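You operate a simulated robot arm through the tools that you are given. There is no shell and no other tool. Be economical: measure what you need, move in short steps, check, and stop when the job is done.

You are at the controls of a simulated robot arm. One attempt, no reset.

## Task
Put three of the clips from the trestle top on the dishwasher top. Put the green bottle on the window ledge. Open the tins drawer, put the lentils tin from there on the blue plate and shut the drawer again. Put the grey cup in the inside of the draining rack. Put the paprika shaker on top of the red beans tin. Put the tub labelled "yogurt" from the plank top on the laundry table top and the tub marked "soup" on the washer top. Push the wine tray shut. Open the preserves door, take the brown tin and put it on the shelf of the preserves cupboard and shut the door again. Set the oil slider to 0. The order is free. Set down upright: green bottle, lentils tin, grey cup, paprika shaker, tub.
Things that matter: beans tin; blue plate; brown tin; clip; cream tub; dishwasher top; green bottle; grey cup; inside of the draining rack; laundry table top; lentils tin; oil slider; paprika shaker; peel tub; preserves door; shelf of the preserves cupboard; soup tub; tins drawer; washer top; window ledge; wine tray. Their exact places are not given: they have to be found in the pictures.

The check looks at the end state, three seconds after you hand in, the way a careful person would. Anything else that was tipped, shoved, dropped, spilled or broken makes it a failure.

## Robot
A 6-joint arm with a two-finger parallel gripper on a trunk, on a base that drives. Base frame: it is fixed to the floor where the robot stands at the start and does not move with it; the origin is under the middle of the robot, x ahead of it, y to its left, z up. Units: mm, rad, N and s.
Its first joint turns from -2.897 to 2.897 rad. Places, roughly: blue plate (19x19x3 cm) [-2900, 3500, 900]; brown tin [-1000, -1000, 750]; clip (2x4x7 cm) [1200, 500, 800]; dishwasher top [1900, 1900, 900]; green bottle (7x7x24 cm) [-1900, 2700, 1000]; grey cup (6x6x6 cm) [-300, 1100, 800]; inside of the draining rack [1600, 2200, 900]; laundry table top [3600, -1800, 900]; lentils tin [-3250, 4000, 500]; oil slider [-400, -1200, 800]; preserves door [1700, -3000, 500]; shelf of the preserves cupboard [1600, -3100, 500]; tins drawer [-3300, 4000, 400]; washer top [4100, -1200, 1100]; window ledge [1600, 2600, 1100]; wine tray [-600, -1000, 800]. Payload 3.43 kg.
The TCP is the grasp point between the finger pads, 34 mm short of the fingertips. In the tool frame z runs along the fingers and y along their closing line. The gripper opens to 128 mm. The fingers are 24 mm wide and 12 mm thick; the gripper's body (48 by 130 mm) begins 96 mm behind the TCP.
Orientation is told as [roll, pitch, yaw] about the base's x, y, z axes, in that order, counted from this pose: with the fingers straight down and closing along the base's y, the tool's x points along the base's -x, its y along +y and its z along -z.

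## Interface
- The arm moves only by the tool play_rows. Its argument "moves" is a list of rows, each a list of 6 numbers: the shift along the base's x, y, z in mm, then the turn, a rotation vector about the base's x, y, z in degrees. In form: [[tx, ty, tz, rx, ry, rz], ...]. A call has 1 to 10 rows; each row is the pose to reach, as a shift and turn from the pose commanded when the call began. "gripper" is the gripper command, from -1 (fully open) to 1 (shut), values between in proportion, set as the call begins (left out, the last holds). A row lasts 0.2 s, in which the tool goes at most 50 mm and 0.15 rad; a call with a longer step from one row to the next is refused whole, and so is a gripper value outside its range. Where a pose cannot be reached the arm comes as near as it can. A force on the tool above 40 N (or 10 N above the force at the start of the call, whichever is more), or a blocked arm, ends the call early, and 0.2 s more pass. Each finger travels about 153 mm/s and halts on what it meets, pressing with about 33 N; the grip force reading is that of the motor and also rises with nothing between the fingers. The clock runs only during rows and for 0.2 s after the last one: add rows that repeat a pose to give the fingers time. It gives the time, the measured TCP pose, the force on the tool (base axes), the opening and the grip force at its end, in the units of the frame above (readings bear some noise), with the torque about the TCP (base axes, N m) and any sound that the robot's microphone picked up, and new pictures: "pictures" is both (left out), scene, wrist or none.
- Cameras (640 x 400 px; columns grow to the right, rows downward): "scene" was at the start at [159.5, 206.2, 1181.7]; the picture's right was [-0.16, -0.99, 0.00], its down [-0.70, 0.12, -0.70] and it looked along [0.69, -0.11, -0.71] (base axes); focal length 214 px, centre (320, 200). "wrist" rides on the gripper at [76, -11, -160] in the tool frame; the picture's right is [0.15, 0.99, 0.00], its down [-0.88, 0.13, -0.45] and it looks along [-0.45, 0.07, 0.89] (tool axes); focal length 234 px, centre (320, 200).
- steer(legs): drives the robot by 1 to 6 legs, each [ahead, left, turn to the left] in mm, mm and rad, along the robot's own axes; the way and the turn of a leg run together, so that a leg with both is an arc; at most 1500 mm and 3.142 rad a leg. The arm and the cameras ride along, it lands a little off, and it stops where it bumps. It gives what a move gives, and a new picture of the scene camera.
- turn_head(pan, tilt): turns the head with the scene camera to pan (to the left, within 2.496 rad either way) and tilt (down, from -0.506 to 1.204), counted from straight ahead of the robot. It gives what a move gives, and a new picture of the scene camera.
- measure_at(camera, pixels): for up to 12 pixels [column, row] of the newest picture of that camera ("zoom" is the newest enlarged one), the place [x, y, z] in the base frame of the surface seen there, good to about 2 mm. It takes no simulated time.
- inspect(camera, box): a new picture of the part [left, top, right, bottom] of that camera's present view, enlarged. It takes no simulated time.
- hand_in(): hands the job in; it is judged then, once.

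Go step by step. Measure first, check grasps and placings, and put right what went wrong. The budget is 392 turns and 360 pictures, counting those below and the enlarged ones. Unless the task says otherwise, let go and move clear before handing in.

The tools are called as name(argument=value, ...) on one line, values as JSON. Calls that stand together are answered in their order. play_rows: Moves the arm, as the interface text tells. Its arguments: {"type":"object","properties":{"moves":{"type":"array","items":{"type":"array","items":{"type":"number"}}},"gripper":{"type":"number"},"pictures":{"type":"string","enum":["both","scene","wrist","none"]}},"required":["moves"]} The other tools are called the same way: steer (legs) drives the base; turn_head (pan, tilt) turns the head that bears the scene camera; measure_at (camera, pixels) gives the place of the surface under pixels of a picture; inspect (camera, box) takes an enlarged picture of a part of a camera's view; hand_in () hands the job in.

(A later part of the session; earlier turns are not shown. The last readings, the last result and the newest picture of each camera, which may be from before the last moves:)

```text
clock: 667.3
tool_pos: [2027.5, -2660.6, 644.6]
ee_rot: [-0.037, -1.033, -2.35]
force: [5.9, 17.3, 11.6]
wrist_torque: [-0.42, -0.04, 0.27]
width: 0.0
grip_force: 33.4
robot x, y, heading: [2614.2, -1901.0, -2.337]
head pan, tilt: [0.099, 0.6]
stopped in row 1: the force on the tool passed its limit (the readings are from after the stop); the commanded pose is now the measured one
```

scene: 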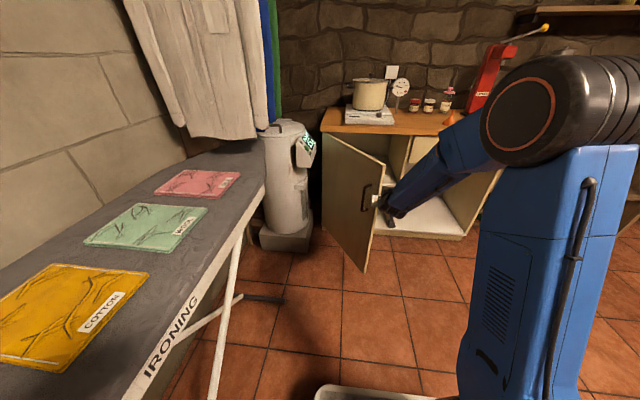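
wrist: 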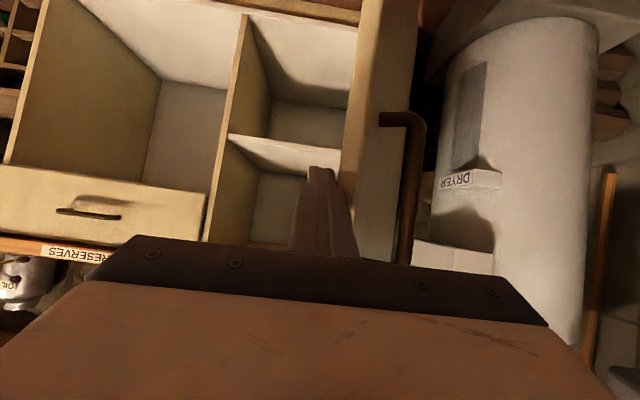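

measure_at(camera="wrist", pixels=[[365, 60], [350, 120], [385, 60], [340, 150], [235, 140], [290, 150], [270, 155], [300, 60], [345, 230], [300, 110]])

inspect(camera="scene", box=[290, 80, 530, 290])

```text
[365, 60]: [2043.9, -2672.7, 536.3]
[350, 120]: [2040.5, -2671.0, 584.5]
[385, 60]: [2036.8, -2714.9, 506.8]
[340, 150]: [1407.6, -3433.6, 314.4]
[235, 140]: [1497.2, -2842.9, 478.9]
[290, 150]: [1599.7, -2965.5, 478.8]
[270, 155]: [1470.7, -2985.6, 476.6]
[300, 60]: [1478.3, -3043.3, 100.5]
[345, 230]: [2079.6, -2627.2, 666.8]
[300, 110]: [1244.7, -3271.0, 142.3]
```

```text
1.90 times, centred on (410, 185) of scene
```

zoom: 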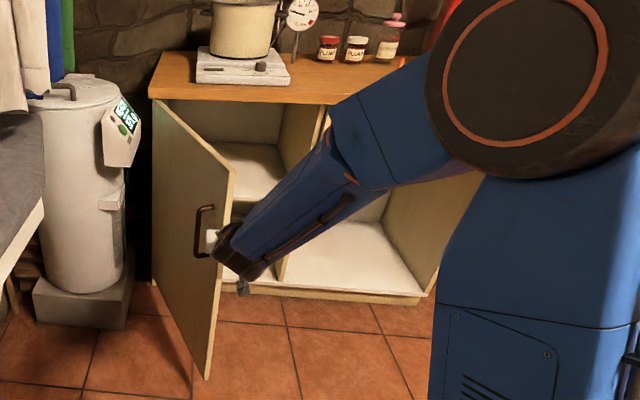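

Door edge at ~63°, shelf top z≈478 with front at v≈−955. That's enough room. Back the tool away from the door, raise and un-tilt.

play_rows(moves=[[-21, 21, 0, 0, 0, 0], [-46, 46, 5, 0, 0, 0], [-46, 46, 45, 0, 0, 0], [-40, 52, 85, 0, 0, 0], [-30, 62, 130, 5.3, -5.3, 0], [-20, 72, 170, 10.6, -10.6, 0], [-10, 82, 210, 15.9, -15.9, 0], [0, 92, 250, 21.2, -21.2, 0], [0, 92, 290, 26.5, -26.5, 0], [0, 92, 330, 31.8, -31.8, 0]], pictures="none")

play_rows(moves=[[0, 0, 40, 5.3, -5.3, 0], [0, 0, 80, 10.6, -10.6, 0], [0, 0, 120, 10.6, -10.6, 0]], gripper=-0.3, pictures="scene")

```text
clock: 669.5
tool_pos: [2028.9, -2565.2, 974.9]
ee_rot: [-0.03, -0.248, -2.352]
force: [0.6, -0.5, 0.4]
wrist_torque: [-0.03, -0.02, -0.03]
width: 0.1
grip_force: 32.6
robot x, y, heading: [2615.0, -1895.8, -2.343]
head pan, tilt: [0.099, 0.6]
```

```text
clock: 670.3
tool_pos: [2026.9, -2569.5, 1091.4]
ee_rot: [-0.03, 0.017, -2.352]
force: [-0.8, -0.1, -0.1]
wrist_torque: [-0.05, 0.01, 0.04]
width: 83.3
grip_force: 0.1
robot x, y, heading: [2613.5, -1900.4, -2.343]
head pan, tilt: [0.099, 0.6]
```

scene: 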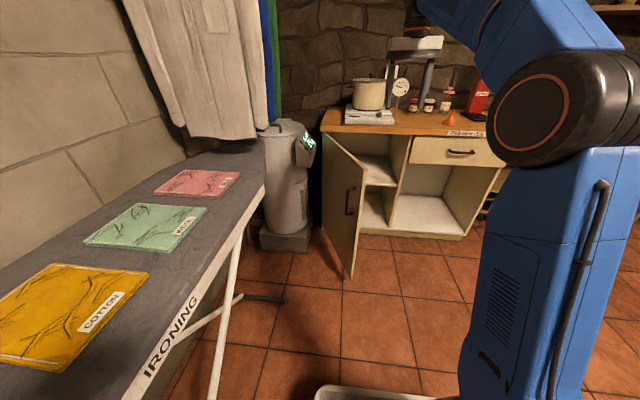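

Door stays open. Retract the arm, then drive west along the bench toward the brown tin.

play_rows(moves=[[30, 30, 10, 0, 0, 0], [60, 60, 15, 0, 0, 0], [90, 90, 15, 0, 0, 0], [110, 110, 15, 0, 0, 0]], pictures="none")

steer(legs=[[0, -520, -0.013], [735, 0, 0], [0, -1300, 0], [0, -1300, 0]])

turn_head(pan=0.0, tilt=0.6)

```text
clock: 671.3
tool_pos: [2137.5, -2459.6, 1105.9]
ee_rot: [-0.03, 0.016, -2.351]
force: [-0.1, 0.2, -0.4]
wrist_torque: [0.07, -0.05, -0.01]
width: 83.1
grip_force: 0.0
robot x, y, heading: [2613.0, -1901.5, -2.341]
head pan, tilt: [0.099, 0.6]
```

```text
clock: 690.2
tool_pos: [-599.3, -771.4, 1104.6]
ee_rot: [-0.03, 0.017, -2.365]
force: [0.1, -0.3, -0.8]
wrist_torque: [0.0, 0.01, 0.0]
width: 83.1
grip_force: 0.0
robot x, y, heading: [-118.3, -217.4, -2.352]
head pan, tilt: [0.099, 0.6]
```

scene: 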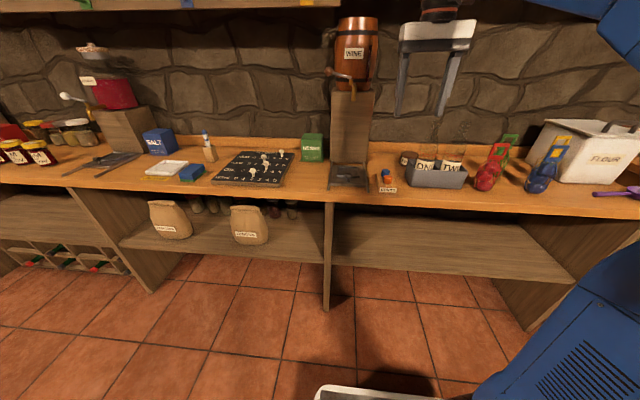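

```text
clock: 690.9
tool_pos: [-600.8, -771.5, 1106.5]
ee_rot: [-0.029, 0.014, -2.365]
force: [1.1, 0.1, 0.6]
wrist_torque: [0.03, 0.02, 0.01]
width: 83.1
grip_force: 0.1
robot x, y, heading: [-115.5, -217.0, -2.359]
head pan, tilt: [0.0, 0.6]
```

scene: 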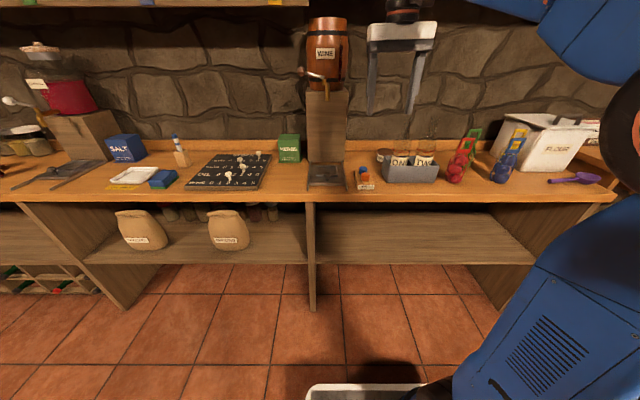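

I see the wine dispenser with tray (327,175), a slider board (230,170) and tins (410,165). Zoom in.

inspect(camera="scene", box=[180, 120, 300, 200])

inspect(camera="scene", box=[290, 60, 450, 210])

measure_at(camera="scene", pixels=[[385, 152], [385, 160], [327, 180], [327, 172], [345, 178], [308, 180], [363, 175], [410, 170], [230, 150], [325, 189]])

```text
5.00 times, centred on (240, 160) of scene
```

zoom: 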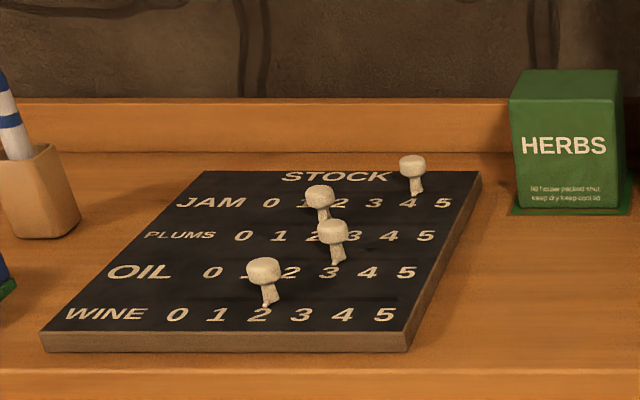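

```text
2.67 times, centred on (370, 135) of scene
```

zoom: 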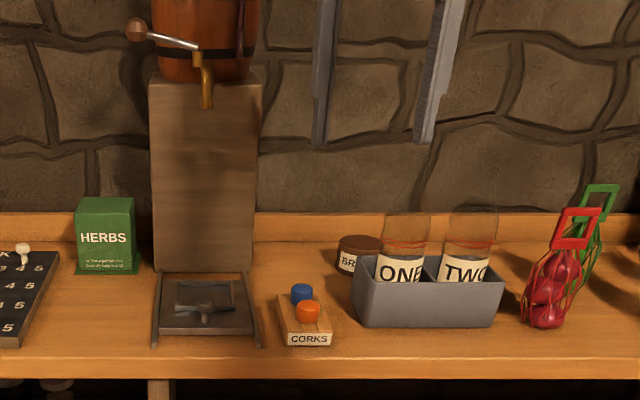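

```text
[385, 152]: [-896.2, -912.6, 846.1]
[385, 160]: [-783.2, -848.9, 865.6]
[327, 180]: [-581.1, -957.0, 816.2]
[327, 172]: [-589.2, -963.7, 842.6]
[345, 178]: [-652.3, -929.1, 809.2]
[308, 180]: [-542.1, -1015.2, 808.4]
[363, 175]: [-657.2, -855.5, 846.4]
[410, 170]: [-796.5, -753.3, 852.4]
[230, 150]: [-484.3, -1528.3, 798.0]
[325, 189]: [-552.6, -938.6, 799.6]
```

The "BR…" tin is the brown one behind the ONE/TWO holder. On the STOCK board the OIL knob is the third. Measure the board.

inspect(camera="scene", box=[180, 120, 300, 200])

measure_at(camera="zoom", pixels=[[332, 228], [337, 258], [263, 266], [267, 300], [320, 192], [412, 160], [212, 272], [330, 272], [405, 272], [176, 315], [385, 315], [270, 203]])

```text
5.00 times, centred on (240, 160) of scene
```

zoom: 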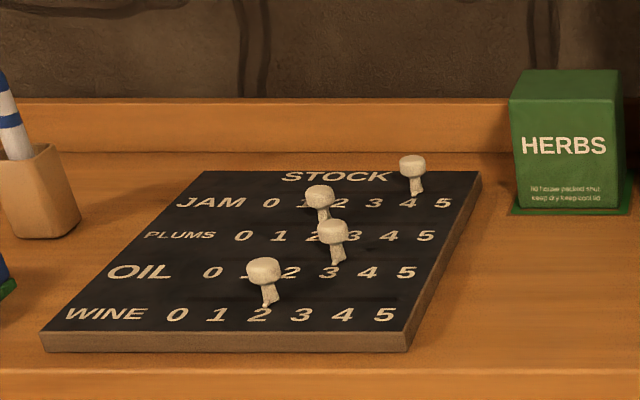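

```text
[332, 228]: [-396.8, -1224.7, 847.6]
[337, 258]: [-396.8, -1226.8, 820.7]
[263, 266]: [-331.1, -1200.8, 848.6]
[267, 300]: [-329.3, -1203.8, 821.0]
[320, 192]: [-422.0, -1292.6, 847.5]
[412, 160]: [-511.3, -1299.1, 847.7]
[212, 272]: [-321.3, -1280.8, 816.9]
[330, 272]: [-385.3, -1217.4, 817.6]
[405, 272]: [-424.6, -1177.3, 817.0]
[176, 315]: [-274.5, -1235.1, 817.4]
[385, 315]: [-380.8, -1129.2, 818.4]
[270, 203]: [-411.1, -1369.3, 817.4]
```

OIL knob at (u 585, v −1147); its 0 mark at u≈679. Drive left 660 and hover over it.

steer(legs=[[0, 665, 0]])

play_rows(moves=[[-20, -20, -30, 2, 0, 0], [-40, -40, -60, 2, 0, 0], [-65, -65, -80, 2, 0, 0], [-90, -90, -100, 2, 0, 0]], gripper=0.3, pictures="wrist")

```text
clock: 694.6
tool_pos: [-137.1, -1243.2, 1105.8]
ee_rot: [-0.029, 0.017, -2.38]
force: [0.1, 1.0, -1.2]
wrist_torque: [-0.02, 0.0, -0.01]
width: 83.2
grip_force: 0.2
robot x, y, heading: [358.0, -696.2, -2.374]
head pan, tilt: [0.0, 0.6]
```

scene: 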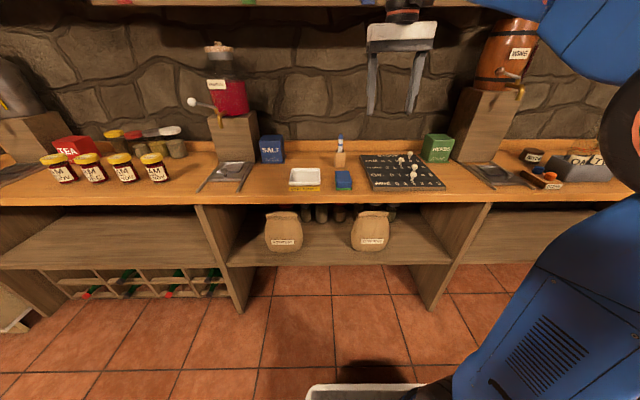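

```text
clock: 695.6
tool_pos: [-227.6, -1332.4, 1003.3]
ee_rot: [-0.055, 0.04, -2.384]
force: [0.7, 0.8, 1.6]
wrist_torque: [-0.06, 0.02, 0.03]
width: 44.7
grip_force: 0.0
robot x, y, heading: [357.5, -694.9, -2.374]
head pan, tilt: [0.0, 0.6]
```

wrist: 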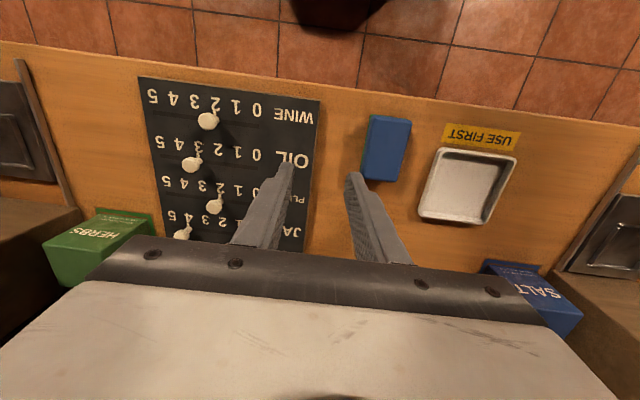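

Correct the small tilt and move over the OIL knob.

play_rows(moves=[[-36, 22, 0, -3.9, -0.5, 0], [-72, 45, 0, -3.9, -0.5, 0], [-108, 68, 0, -3.9, -0.5, 0], [-144, 91, -20, -3.9, -0.5, 0], [-169, 107, -50, -3.9, -0.5, 0], [-169, 107, -80, -3.9, -0.5, 0]], pictures="wrist")

measure_at(camera="wrist", pixels=[[320, 150], [320, 170]])

```text
clock: 697.0
tool_pos: [-396.8, -1226.7, 921.8]
ee_rot: [0.001, 0.0, -2.383]
force: [-0.3, -0.4, 0.0]
wrist_torque: [-0.03, 0.02, -0.01]
width: 44.4
grip_force: 0.1
robot x, y, heading: [354.2, -694.8, -2.369]
head pan, tilt: [0.0, 0.6]
```

wrist: 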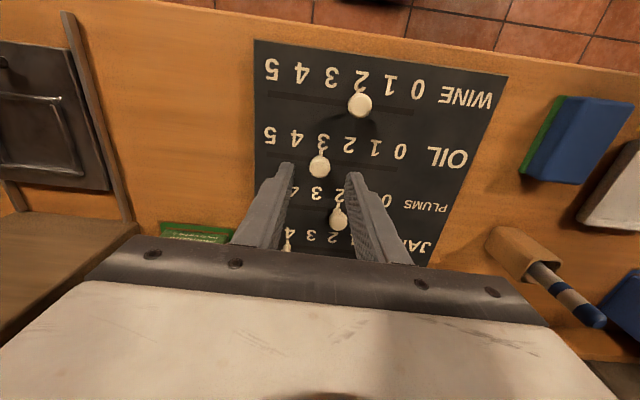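

```text
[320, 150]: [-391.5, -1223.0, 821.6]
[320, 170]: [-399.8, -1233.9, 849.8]
```

Knob (320,166) is centred. Descend, grip it.

play_rows(moves=[[-1, -2, -40, 0, 0, 0], [-1, -2, -64, 0, 0, 0]], pictures="none")

play_rows(moves=[[0, 0, 0, 0, 0, 0], [0, 0, 0, 0, 0, 0]], gripper=0.9, pictures="wrist")

```text
clock: 697.6
tool_pos: [-399.3, -1228.3, 858.3]
ee_rot: [0.0, 0.0, -2.382]
force: [1.3, -0.4, 0.5]
wrist_torque: [0.01, 0.02, 0.04]
width: 44.8
grip_force: 0.1
robot x, y, heading: [353.6, -692.4, -2.376]
head pan, tilt: [0.0, 0.6]
```

```text
clock: 698.2
tool_pos: [-398.9, -1228.9, 858.3]
ee_rot: [0.001, 0.0, -2.381]
force: [-0.1, 0.4, -1.7]
wrist_torque: [-0.07, 0.07, -0.01]
width: 20.5
grip_force: 45.1
robot x, y, heading: [360.0, -696.4, -2.371]
head pan, tilt: [0.0, 0.6]
```

wrist: 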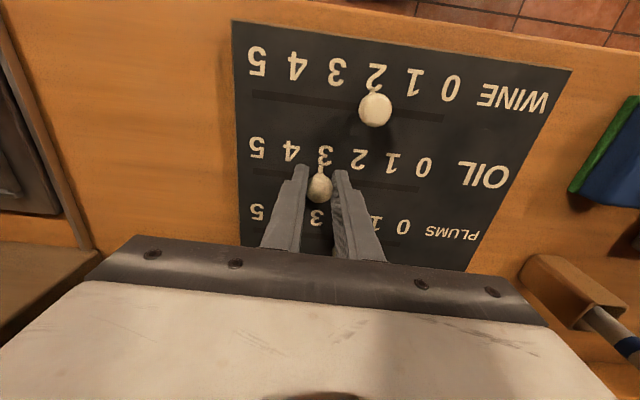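

Gripped. Slide it +u by 92 mm toward 0 in small steps.

play_rows(moves=[[8, -8, 0, 0, 0, 0], [16, -16, 0, 0, 0, 0], [24, -24, 0, 0, 0, 0], [32, -32, 0, 0, 0, 0], [40, -40, 0, 0, 0, 0], [48, -48, 0, 0, 0, 0], [56, -56, 0, 0, 0, 0], [64, -64, 0, 0, 0, 0]], pictures="wrist")

```text
clock: 700.0
tool_pos: [-337.1, -1291.7, 861.1]
ee_rot: [0.0, -0.002, -2.382]
force: [-4.8, -4.6, -25.2]
wrist_torque: [0.06, -0.09, -0.04]
width: 20.6
grip_force: 44.5
robot x, y, heading: [357.7, -698.2, -2.372]
head pan, tilt: [0.0, 0.6]
```

wrist: 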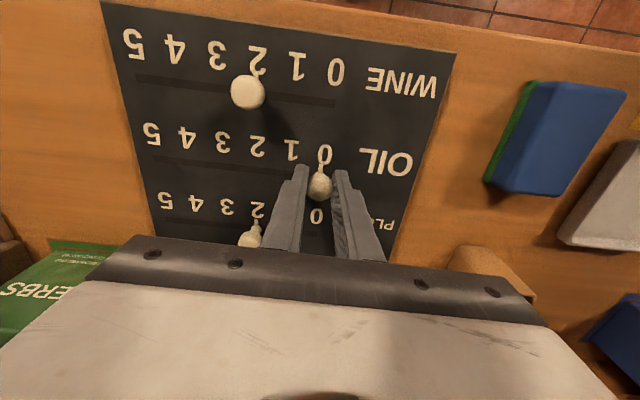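

play_rows(moves=[[1, -1, -2, 0, 0, 0], [2.5, -2.5, -3, 0, 0, 0], [2.5, -2.5, -3, 0, 0, 0]], pictures="none")

play_rows(moves=[[0, 0, 0, 0, 0, 0], [0, 0, 0, 0, 0, 0]], gripper=0.4, pictures="none")

play_rows(moves=[[0, 0, 40, 0, 0, 0], [0, 0, 85, 0, 0, 0], [0, 0, 120, 0, 0, 0]], pictures="wrist")

inspect(camera="wrist", box=[190, 30, 450, 220])

```text
clock: 700.8
tool_pos: [-332.4, -1293.4, 859.6]
ee_rot: [-0.002, -0.005, -2.381]
force: [-28.5, -6.9, 24.1]
wrist_torque: [-0.3, 0.82, -0.04]
width: 20.9
grip_force: 45.1
robot x, y, heading: [357.8, -695.6, -2.371]
head pan, tilt: [0.0, 0.6]
```

```text
clock: 701.4
tool_pos: [-331.0, -1291.8, 858.7]
ee_rot: [0.001, 0.0, -2.381]
force: [-0.1, 0.3, -0.4]
wrist_torque: [-0.02, -0.01, 0.0]
width: 38.3
grip_force: 0.1
robot x, y, heading: [356.0, -695.2, -2.371]
head pan, tilt: [0.0, 0.6]
```

```text
clock: 702.2
tool_pos: [-333.0, -1293.3, 978.7]
ee_rot: [0.001, 0.0, -2.382]
force: [-0.2, -0.5, -1.2]
wrist_torque: [0.04, -0.02, -0.02]
width: 38.3
grip_force: 0.1
robot x, y, heading: [351.8, -696.8, -2.371]
head pan, tilt: [0.0, 0.6]
```

wrist: 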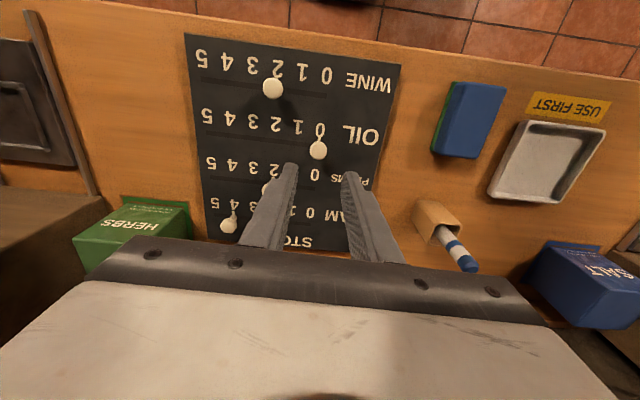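

```text
2.11 times, centred on (320, 125) of wrist
```

zoom: 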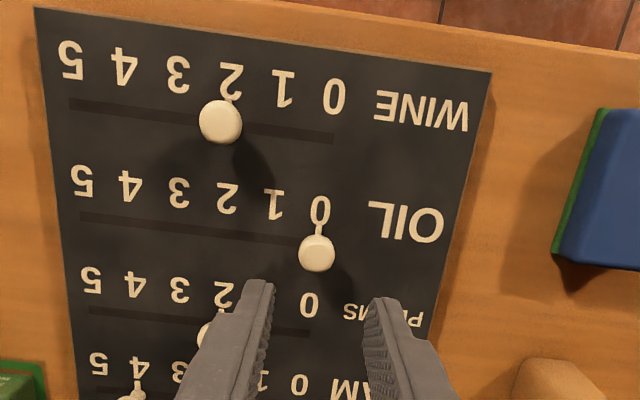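

The OIL knob is at 0. Verify by measuring, along with the plums knob.

measure_at(camera="wrist", pixels=[[318, 150], [320, 131], [267, 188], [272, 88]])

play_rows(moves=[[25, 25, 40, 0, 0, 0], [50, 50, 80, 0, 0, 0], [80, 80, 110, 0, 0, 0], [105, 105, 130, 0, 0, 0]], pictures="none")

steer(legs=[[0, -330, 0.015]])

```text
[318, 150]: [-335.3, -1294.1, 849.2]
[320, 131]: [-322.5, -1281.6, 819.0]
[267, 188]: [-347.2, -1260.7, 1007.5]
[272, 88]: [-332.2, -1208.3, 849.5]
```

```text
refused: row 1 steps farther than a row can; nothing moved
```

```text
clock: 704.4
tool_pos: [-559.7, -1064.7, 976.9]
ee_rot: [0.001, 0.002, -2.368]
force: [-0.3, 0.5, 0.4]
wrist_torque: [-0.02, -0.02, 0.0]
width: 38.3
grip_force: 0.1
robot x, y, heading: [123.7, -456.5, -2.361]
head pan, tilt: [0.0, 0.6]
```

scene: 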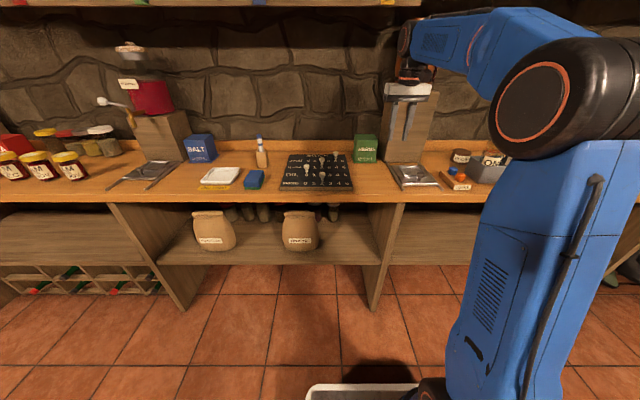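

The move was refused but the drive went through safely. Retract the arm a bit and inspect the wine tray.

play_rows(moves=[[20, 20, 25, 0, 0, 0], [45, 45, 45, 0, 0, 0], [75, 75, 60, 0, 0, 0], [105, 105, 70, 0, 0, 0]], pictures="wrist")

turn_head(pan=-0.25, tilt=0.75)

inspect(camera="scene", box=[230, 60, 430, 220])

```text
clock: 705.4
tool_pos: [-453.3, -959.8, 1046.7]
ee_rot: [0.0, 0.002, -2.364]
force: [-0.1, 0.3, -0.6]
wrist_torque: [0.07, -0.06, -0.01]
width: 38.4
grip_force: 0.0
robot x, y, heading: [120.1, -456.7, -2.353]
head pan, tilt: [0.0, 0.6]
```

wrist: 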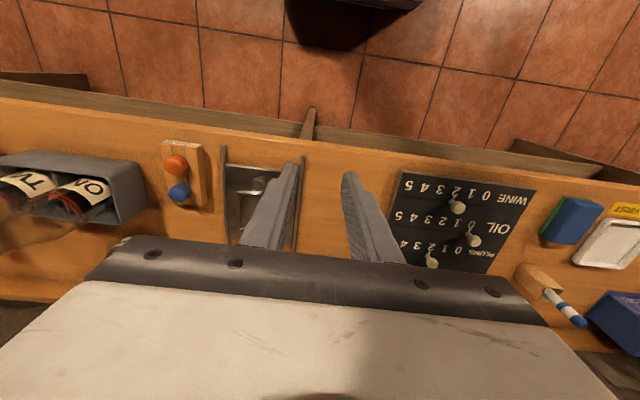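

```text
clock: 706.2
tool_pos: [-452.2, -958.7, 1047.2]
ee_rot: [0.003, -0.001, -2.367]
force: [0.1, 0.3, -0.5]
wrist_torque: [0.0, 0.0, 0.01]
width: 38.2
grip_force: 0.0
robot x, y, heading: [116.2, -452.5, -2.353]
head pan, tilt: [-0.25, 0.75]
```

scene: 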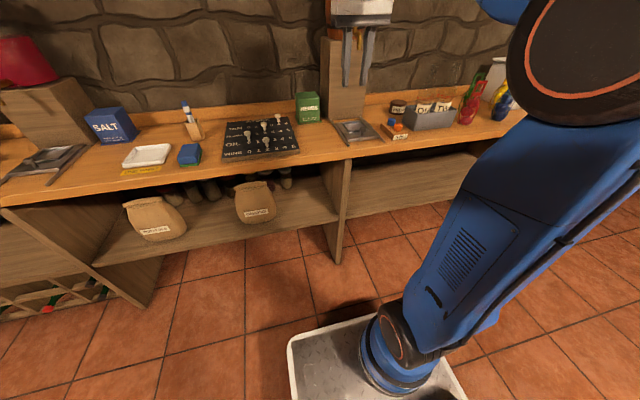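

```text
2.50 times, centred on (330, 140) of scene
```

zoom: 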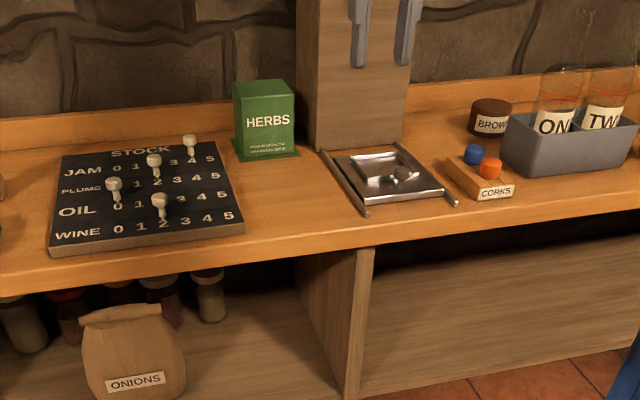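

measure_at(camera="zoom", pixels=[[400, 203], [372, 208], [440, 195], [345, 160], [395, 150], [405, 172], [362, 212], [455, 203], [322, 152], [402, 143], [350, 145], [380, 180]])

inspect(camera="scene", box=[320, 100, 400, 160])

```text
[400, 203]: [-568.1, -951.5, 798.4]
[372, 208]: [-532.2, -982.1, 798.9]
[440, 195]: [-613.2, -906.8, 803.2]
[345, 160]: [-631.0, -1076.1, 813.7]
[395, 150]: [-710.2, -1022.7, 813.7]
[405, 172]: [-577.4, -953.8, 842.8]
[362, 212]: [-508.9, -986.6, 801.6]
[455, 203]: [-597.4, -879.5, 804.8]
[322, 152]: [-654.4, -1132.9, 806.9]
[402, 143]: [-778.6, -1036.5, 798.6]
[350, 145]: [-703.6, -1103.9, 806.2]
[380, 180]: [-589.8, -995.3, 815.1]
```

```text
6.67 times, centred on (360, 130) of scene
```

zoom: 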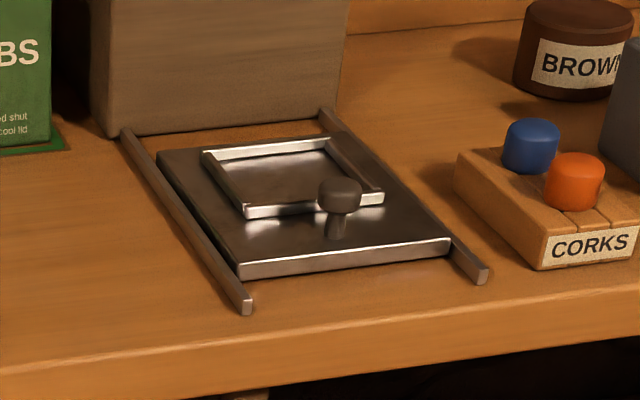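

The tray sits ~60 mm short of the column; its knob is at (u 266, v −1082, z 843). Check the tap above before going in.

turn_head(pan=-0.25, tilt=0.3)

inspect(camera="scene", box=[290, 40, 450, 260])

```text
clock: 707.1
tool_pos: [-452.9, -960.5, 1047.6]
ee_rot: [-0.001, 0.0, -2.366]
force: [-1.0, -0.2, 0.7]
wrist_torque: [0.0, 0.02, -0.01]
width: 38.5
grip_force: 0.1
robot x, y, heading: [118.8, -456.4, -2.355]
head pan, tilt: [-0.25, 0.3]
```

scene: 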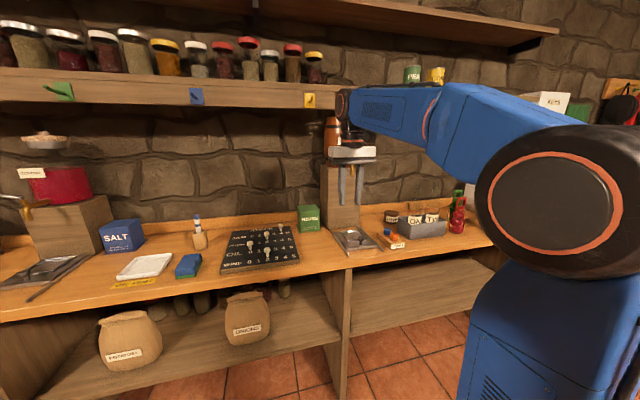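

```text
1.82 times, centred on (370, 150) of scene
```

zoom: 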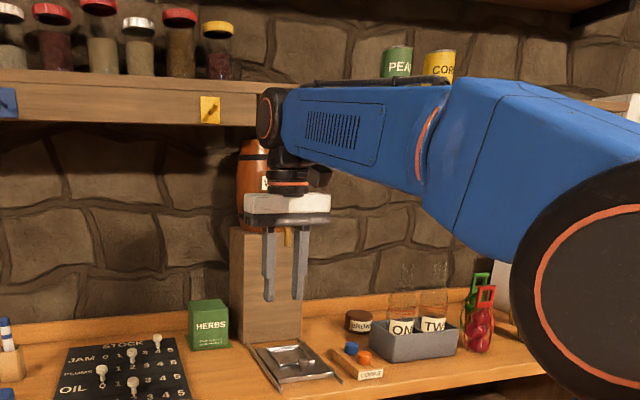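

measure_at(camera="zoom", pixels=[[288, 240], [288, 246], [250, 200], [250, 240], [200, 110], [345, 150]])

```text
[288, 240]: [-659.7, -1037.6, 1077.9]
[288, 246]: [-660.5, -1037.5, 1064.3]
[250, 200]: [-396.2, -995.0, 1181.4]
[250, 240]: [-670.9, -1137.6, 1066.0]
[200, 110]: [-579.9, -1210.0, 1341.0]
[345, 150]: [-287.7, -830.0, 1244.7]
```

Tap bottom at z≈1060, v≈−1200; I'll tilt the tool 25° so the wrist stays clear. Position closed fingers in front of the tray knob.

play_rows(moves=[[-15, 11, -30, -4.4, 4.4, 0], [-31, 22, -65, -8.8, 8.8, 0], [-46, 33, -105, -13.2, 13.2, 0], [-61, 44, -145, -17.7, 17.7, 0], [-76, 55, -180, -17.7, 17.7, 0], [-76, 55, -191, -17.7, 17.7, 0]], gripper=1, pictures="wrist")

```text
clock: 708.5
tool_pos: [-529.4, -905.4, 856.5]
ee_rot: [0.004, -0.438, -2.366]
force: [0.4, 0.4, -0.1]
wrist_torque: [-0.02, 0.02, 0.02]
width: 0.0
grip_force: 32.8
robot x, y, heading: [117.0, -455.5, -2.356]
head pan, tilt: [-0.25, 0.3]
```

wrist: 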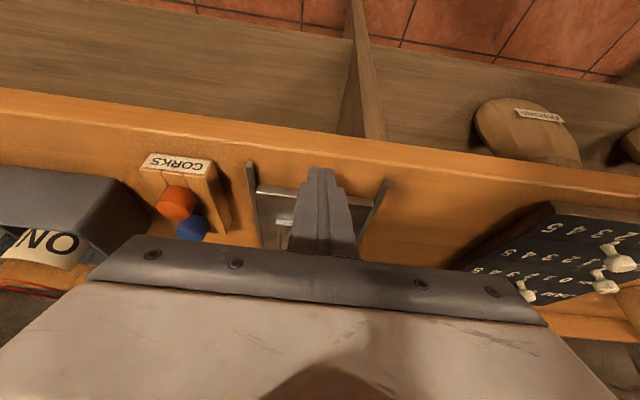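

Push −v slowly.

play_rows(moves=[[-7, -7, 0, 0, 0, 0], [-14, -14, 0, 0, 0, 0], [-21, -21, 0, 0, 0, 0], [-28, -28, 0, 0, 0, 0], [-35, -35, 0, 0, 0, 0], [-42, -42, 0, 0, 0, 0], [-49, -49, 0, 0, 0, 0], [-56, -56, 0, 0, 0, 0], [-63, -63, 0, 0, 0, 0], [-70, -70, 0, 0, 0, 0]], pictures="wrist")

```text
clock: 710.6
tool_pos: [-593.8, -966.4, 853.0]
ee_rot: [0.007, -0.426, -2.366]
force: [3.4, 4.2, -4.5]
wrist_torque: [0.12, -0.17, 0.02]
width: 0.0
grip_force: 32.6
robot x, y, heading: [119.9, -456.6, -2.358]
head pan, tilt: [-0.25, 0.3]
stopped in row 10: the force on the tool passed its limit (the readings are from after the stop); the commanded pose is now the measured one
```

wrist: 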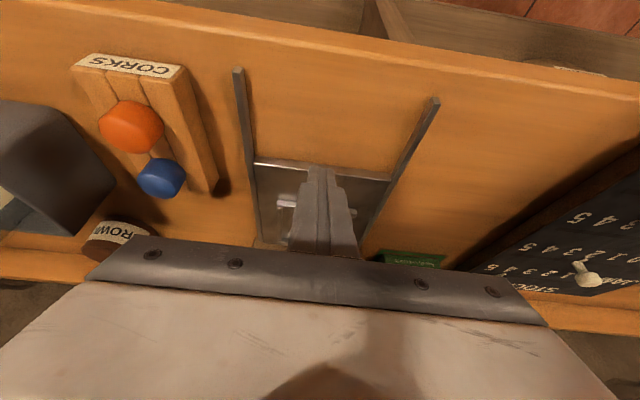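

It hit a stop. Retract and check the tray.

play_rows(moves=[[14, 14, 0, 0, 0, 0], [45, 45, 20, 0, 0, 0], [75, 75, 50, 0, 0, 0], [105, 105, 80, 0, 0, 0], [105, 105, 120, 4.4, -4.4, 0], [105, 105, 160, 8.8, -8.8, 0], [105, 105, 200, 13.2, -13.2, 0], [105, 105, 225, 17.7, -17.7, 0]], pictures="none")

turn_head(pan=-0.25, tilt=0.75)

inspect(camera="scene", box=[300, 80, 440, 170])

```text
refused: row 3 steps farther than a row can; nothing moved
```

```text
clock: 711.5
tool_pos: [-593.5, -966.4, 853.1]
ee_rot: [0.003, -0.426, -2.366]
force: [9.0, 8.5, -12.5]
wrist_torque: [0.35, -0.31, 0.07]
width: 0.1
grip_force: 33.0
robot x, y, heading: [121.3, -453.1, -2.362]
head pan, tilt: [-0.25, 0.75]
```

scene: 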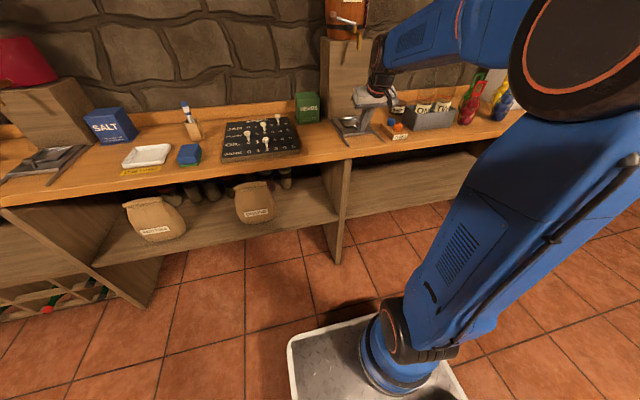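

```text
4.44 times, centred on (370, 125) of scene
```

zoom: 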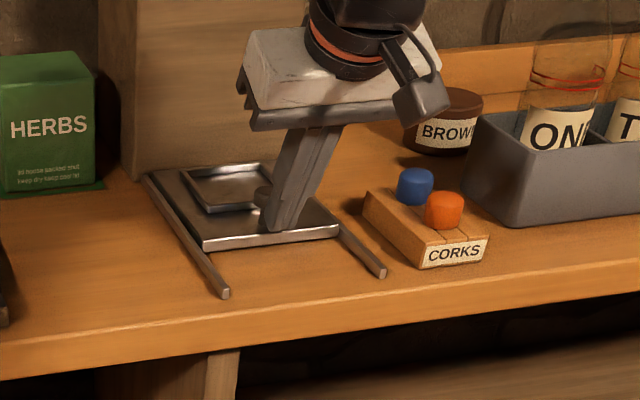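

The tray now sits against the column. Measure the gap.

measure_at(camera="zoom", pixels=[[152, 176], [175, 180], [145, 165], [215, 162], [220, 245], [330, 235], [240, 240], [200, 130], [190, 165]])

play_rows(moves=[[14, 14, 0, 0, 0, 0], [42, 42, 12, 0, 0, 0], [70, 70, 35, 0, 0, 0], [95, 95, 65, 0, 0, 0], [100, 100, 110, 4.4, -4.4, 0], [100, 100, 155, 8.8, -8.8, 0], [100, 100, 195, 13.2, -13.2, 0], [100, 100, 225, 17.7, -17.7, 0]], pictures="scene")

inspect(camera="scene", box=[300, 80, 440, 170])

```text
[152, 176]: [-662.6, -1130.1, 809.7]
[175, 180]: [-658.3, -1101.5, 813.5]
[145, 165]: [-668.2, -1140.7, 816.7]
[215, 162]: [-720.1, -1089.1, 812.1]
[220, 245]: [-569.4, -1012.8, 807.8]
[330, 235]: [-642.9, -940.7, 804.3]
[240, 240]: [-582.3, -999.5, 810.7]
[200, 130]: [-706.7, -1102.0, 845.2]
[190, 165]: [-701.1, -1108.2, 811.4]
```

```text
clock: 713.3
tool_pos: [-494.1, -869.8, 1081.4]
ee_rot: [0.001, 0.01, -2.366]
force: [0.1, -0.9, 1.2]
wrist_torque: [-0.04, 0.04, 0.02]
width: 0.2
grip_force: 33.2
robot x, y, heading: [121.6, -454.5, -2.356]
head pan, tilt: [-0.25, 0.75]
```

scene: 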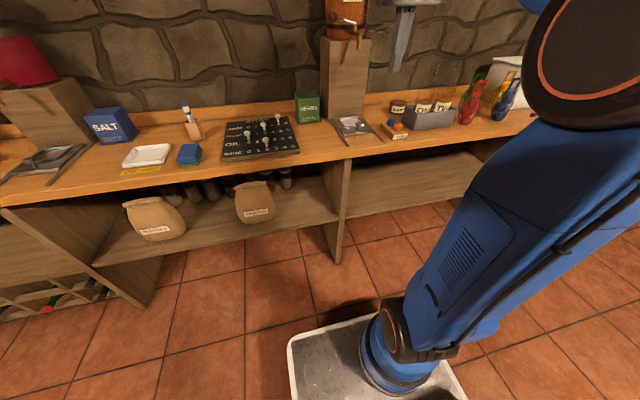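

```text
4.44 times, centred on (370, 125) of scene
```

zoom: 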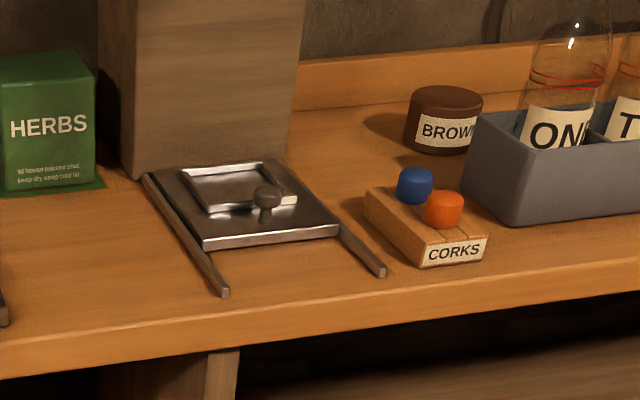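

The tray is shut. Now the BROWN tin (442,120): measure it and its surroundings.

measure_at(camera="zoom", pixels=[[443, 97], [410, 100], [480, 100], [440, 150], [475, 115], [515, 180], [515, 220], [560, 140], [540, 40], [430, 130]])

steer(legs=[[0, -330, 0]])

turn_head(pan=0.1, tilt=0.75)

inspect(camera="scene", box=[240, 70, 420, 200])

```text
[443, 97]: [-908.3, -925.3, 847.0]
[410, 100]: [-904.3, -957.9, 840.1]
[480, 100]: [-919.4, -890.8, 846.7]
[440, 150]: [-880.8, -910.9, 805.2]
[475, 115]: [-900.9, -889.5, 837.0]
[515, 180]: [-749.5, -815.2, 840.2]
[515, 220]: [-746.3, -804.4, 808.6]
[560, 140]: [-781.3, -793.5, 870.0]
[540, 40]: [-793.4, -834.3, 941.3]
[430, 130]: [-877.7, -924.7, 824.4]
```

```text
clock: 715.5
tool_pos: [-728.5, -641.2, 1079.9]
ee_rot: [0.001, 0.008, -2.359]
force: [-0.2, -0.2, 0.2]
wrist_torque: [-0.02, 0.0, -0.07]
width: 0.0
grip_force: 32.8
robot x, y, heading: [-117.8, -221.1, -2.35]
head pan, tilt: [-0.25, 0.75]
```

scene: 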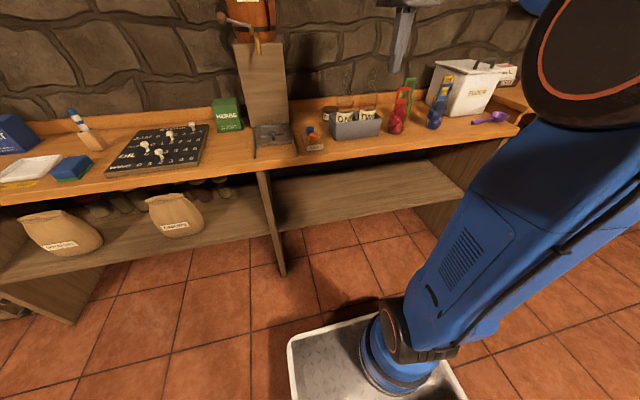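

```text
clock: 716.4
tool_pos: [-728.2, -641.7, 1080.2]
ee_rot: [-0.001, 0.008, -2.36]
force: [1.2, 0.3, 0.3]
wrist_torque: [0.0, 0.01, -0.01]
width: 0.0
grip_force: 33.1
robot x, y, heading: [-112.6, -220.8, -2.351]
head pan, tilt: [0.099, 0.75]
```

scene: 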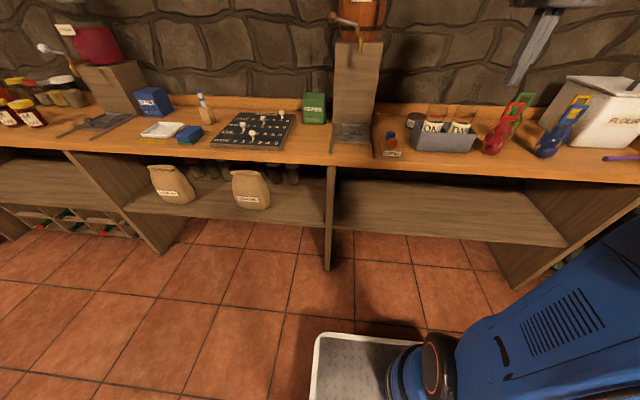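

```text
3.08 times, centred on (330, 135) of scene
```

zoom: 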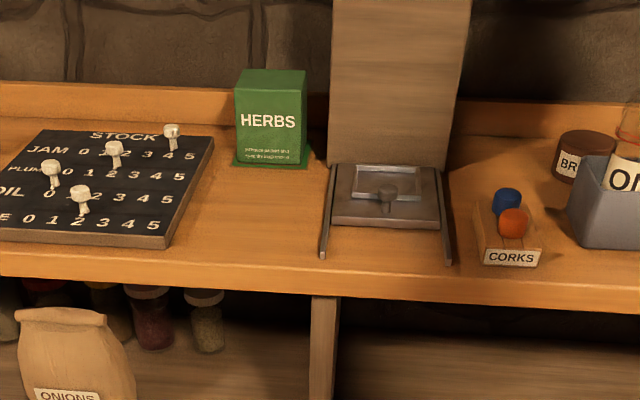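

The tin sits behind the ONE/TWO holder, so I'll lift it vertically, coming in from its left at mid-height (below the shelf), set it on a clear bench spot, then re-grip it tilted for the cupboard shelf. Drive ahead and line up.

inspect(camera="scene", box=[370, 60, 530, 180])

measure_at(camera="zoom", pixels=[[270, 185], [265, 195], [190, 240], [180, 330], [270, 300], [165, 215], [150, 225], [185, 215], [330, 190], [360, 270]])

```text
3.33 times, centred on (450, 120) of scene
```

zoom: 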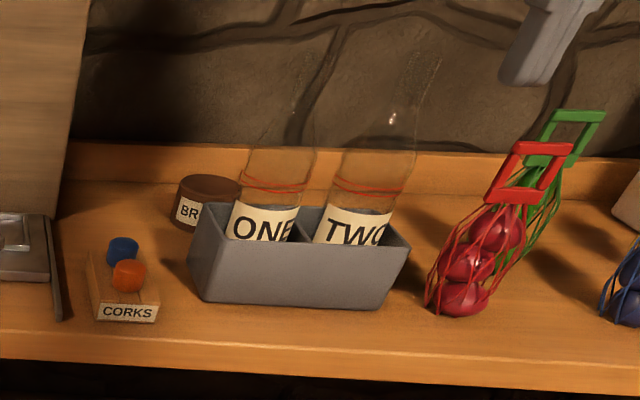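

```text
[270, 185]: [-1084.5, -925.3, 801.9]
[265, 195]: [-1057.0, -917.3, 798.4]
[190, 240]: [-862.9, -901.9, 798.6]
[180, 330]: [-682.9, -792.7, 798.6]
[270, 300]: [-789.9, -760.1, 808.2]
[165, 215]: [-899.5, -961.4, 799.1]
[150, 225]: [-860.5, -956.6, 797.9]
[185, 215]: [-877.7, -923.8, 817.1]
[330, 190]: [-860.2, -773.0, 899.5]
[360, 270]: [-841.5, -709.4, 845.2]
```

steer(legs=[[0, 185, -0.005], [200, 0, 0]])

play_rows(moves=[[0, 0, -40, 0, 0, 0], [0, 0, -85, 0, 0, 0], [0, 0, -125, 0, 0, 0], [0, 0, -145, 0, 0, 0]], pictures="both")

```text
clock: 719.1
tool_pos: [-737.7, -913.3, 1080.1]
ee_rot: [0.0, 0.008, -2.361]
force: [0.1, -0.1, -0.6]
wrist_torque: [-0.03, 0.03, 0.02]
width: 0.2
grip_force: 33.3
robot x, y, heading: [-128.3, -495.0, -2.348]
head pan, tilt: [0.099, 0.75]
```

scene: 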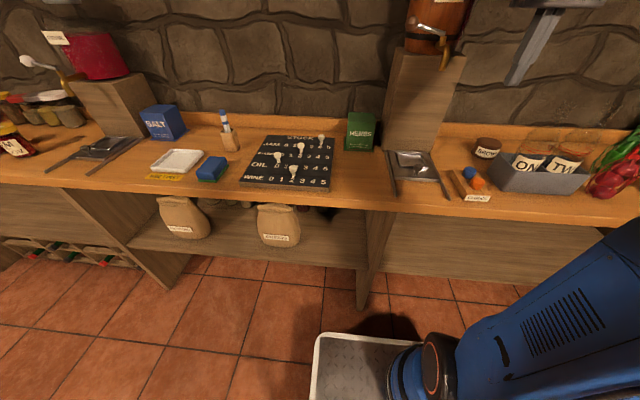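

```text
clock: 720.1
tool_pos: [-739.3, -913.5, 936.8]
ee_rot: [0.0, 0.01, -2.362]
force: [0.6, 0.1, 0.3]
wrist_torque: [-0.03, -0.05, -0.01]
width: 0.1
grip_force: 33.2
robot x, y, heading: [-121.8, -494.4, -2.353]
head pan, tilt: [0.099, 0.75]
```

scene: 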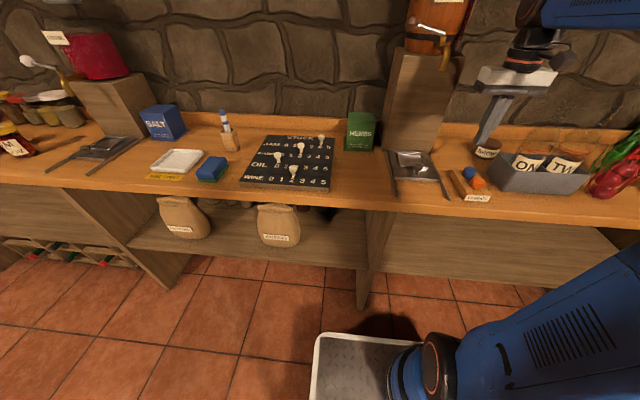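
wrist: 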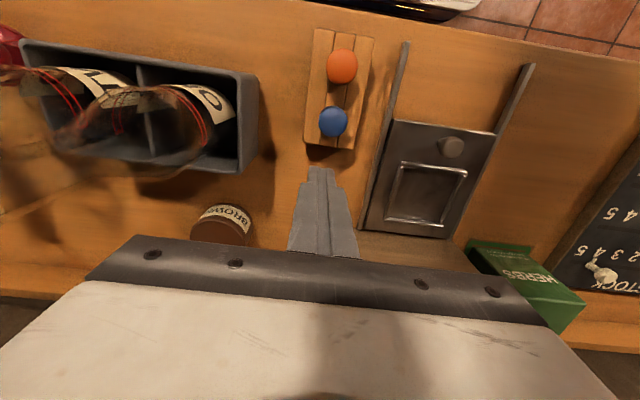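

measure_at(camera="wrist", pixels=[[222, 232], [222, 215], [195, 228], [250, 228], [258, 100], [240, 170], [110, 90], [330, 30]])

play_rows(moves=[[-28, -28, 0, 0, 0, 0], [-56, -56, 0, 0, 0, 0], [-84, -84, 0, 0, 0, 0], [-92, -92, 0, 0, 0, 0]], gripper=-0.35, pictures="wrist")

```text
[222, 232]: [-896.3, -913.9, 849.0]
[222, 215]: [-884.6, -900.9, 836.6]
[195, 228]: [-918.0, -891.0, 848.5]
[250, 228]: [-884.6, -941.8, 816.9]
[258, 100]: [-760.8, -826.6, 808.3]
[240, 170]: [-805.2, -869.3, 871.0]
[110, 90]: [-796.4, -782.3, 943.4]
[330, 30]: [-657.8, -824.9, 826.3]
```

```text
clock: 720.8
tool_pos: [-797.6, -971.9, 935.3]
ee_rot: [0.0, 0.023, -2.35]
force: [27.8, 29.3, 12.5]
wrist_torque: [-4.96, 3.51, 2.42]
width: 86.2
grip_force: 0.1
robot x, y, heading: [-125.5, -494.6, -2.35]
head pan, tilt: [0.099, 0.75]
stopped in row 3: the force on the tool passed its limit (the readings are from after the stop); the commanded pose is now the measured one
```

wrist: 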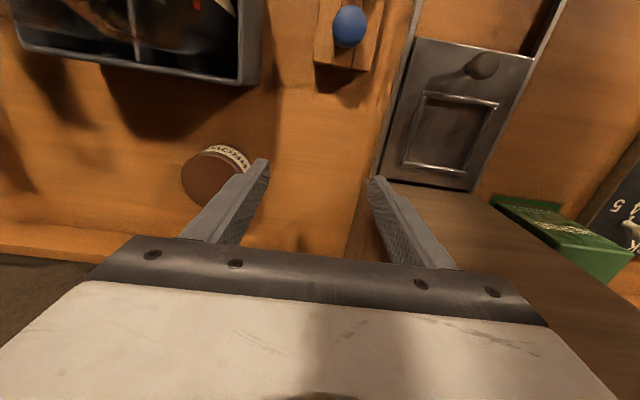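

The palm touched the dispenser column. Back off, shift toward the tin (−u), then continue in.

play_rows(moves=[[10, 10, 0, 0, 0, 0], [18, 18, 0, 0, 0, 0], [-4, 40, 0, 0, 0, 0], [-18, 54, 0, 0, 0, 0], [-36, 36, 0, 0, 0, 0], [-62, 10, 0, 0, 0, 0]], pictures="both")

```text
clock: 722.2
tool_pos: [-861.5, -965.4, 932.4]
ee_rot: [0.001, 0.025, -2.351]
force: [0.4, -0.5, 0.7]
wrist_torque: [-0.04, 0.02, -0.03]
width: 86.4
grip_force: 0.1
robot x, y, heading: [-125.6, -496.1, -2.349]
head pan, tilt: [0.099, 0.75]
```

scene: 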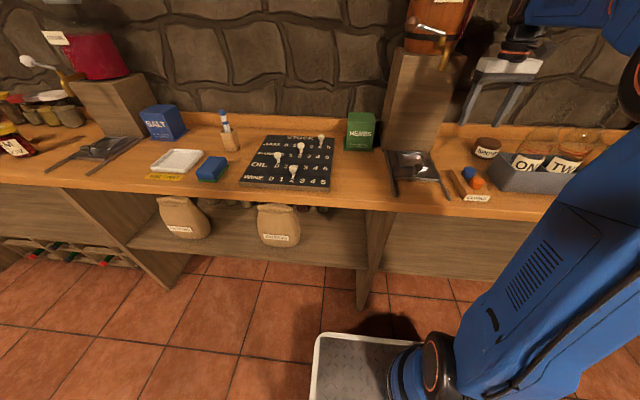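
wrist: 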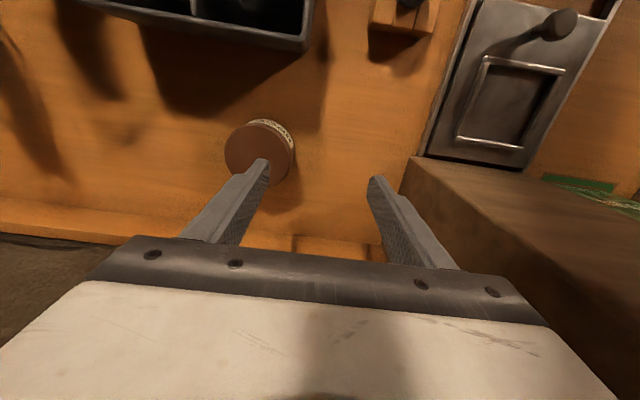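

measure_at(camera="wrist", pixels=[[227, 150], [292, 155], [258, 150], [250, 125], [245, 185]])

```text
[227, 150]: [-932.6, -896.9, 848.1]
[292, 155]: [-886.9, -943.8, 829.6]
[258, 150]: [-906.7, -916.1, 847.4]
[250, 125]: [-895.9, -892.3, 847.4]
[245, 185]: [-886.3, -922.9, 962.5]
```

Tin centre ≈ (-906,-917). Move over it and descend to z 834.

play_rows(moves=[[-22, 24, 0, 0, 0, 0], [-44, 48, 0, 0, 0, 0], [-44, 48, -40, 0, 0, 0], [-44, 48, -80, 0, 0, 0], [-44, 48, -96, 0, 0, 0]], pictures="wrist")

```text
clock: 723.4
tool_pos: [-904.7, -917.4, 837.2]
ee_rot: [-0.001, 0.027, -2.352]
force: [0.2, -0.6, -1.2]
wrist_torque: [-0.01, 0.01, 0.0]
width: 86.4
grip_force: 0.0
robot x, y, heading: [-122.1, -497.3, -2.356]
head pan, tilt: [0.099, 0.75]
```

wrist: 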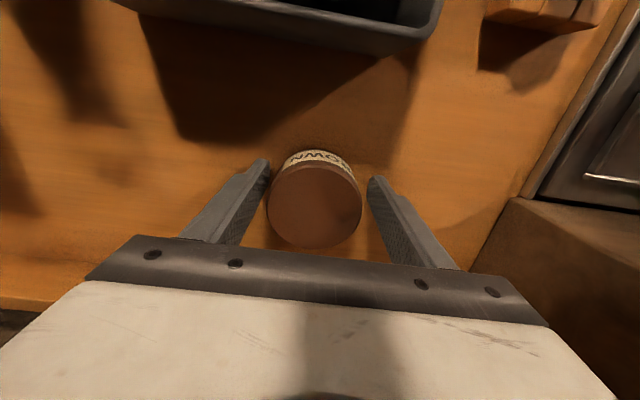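

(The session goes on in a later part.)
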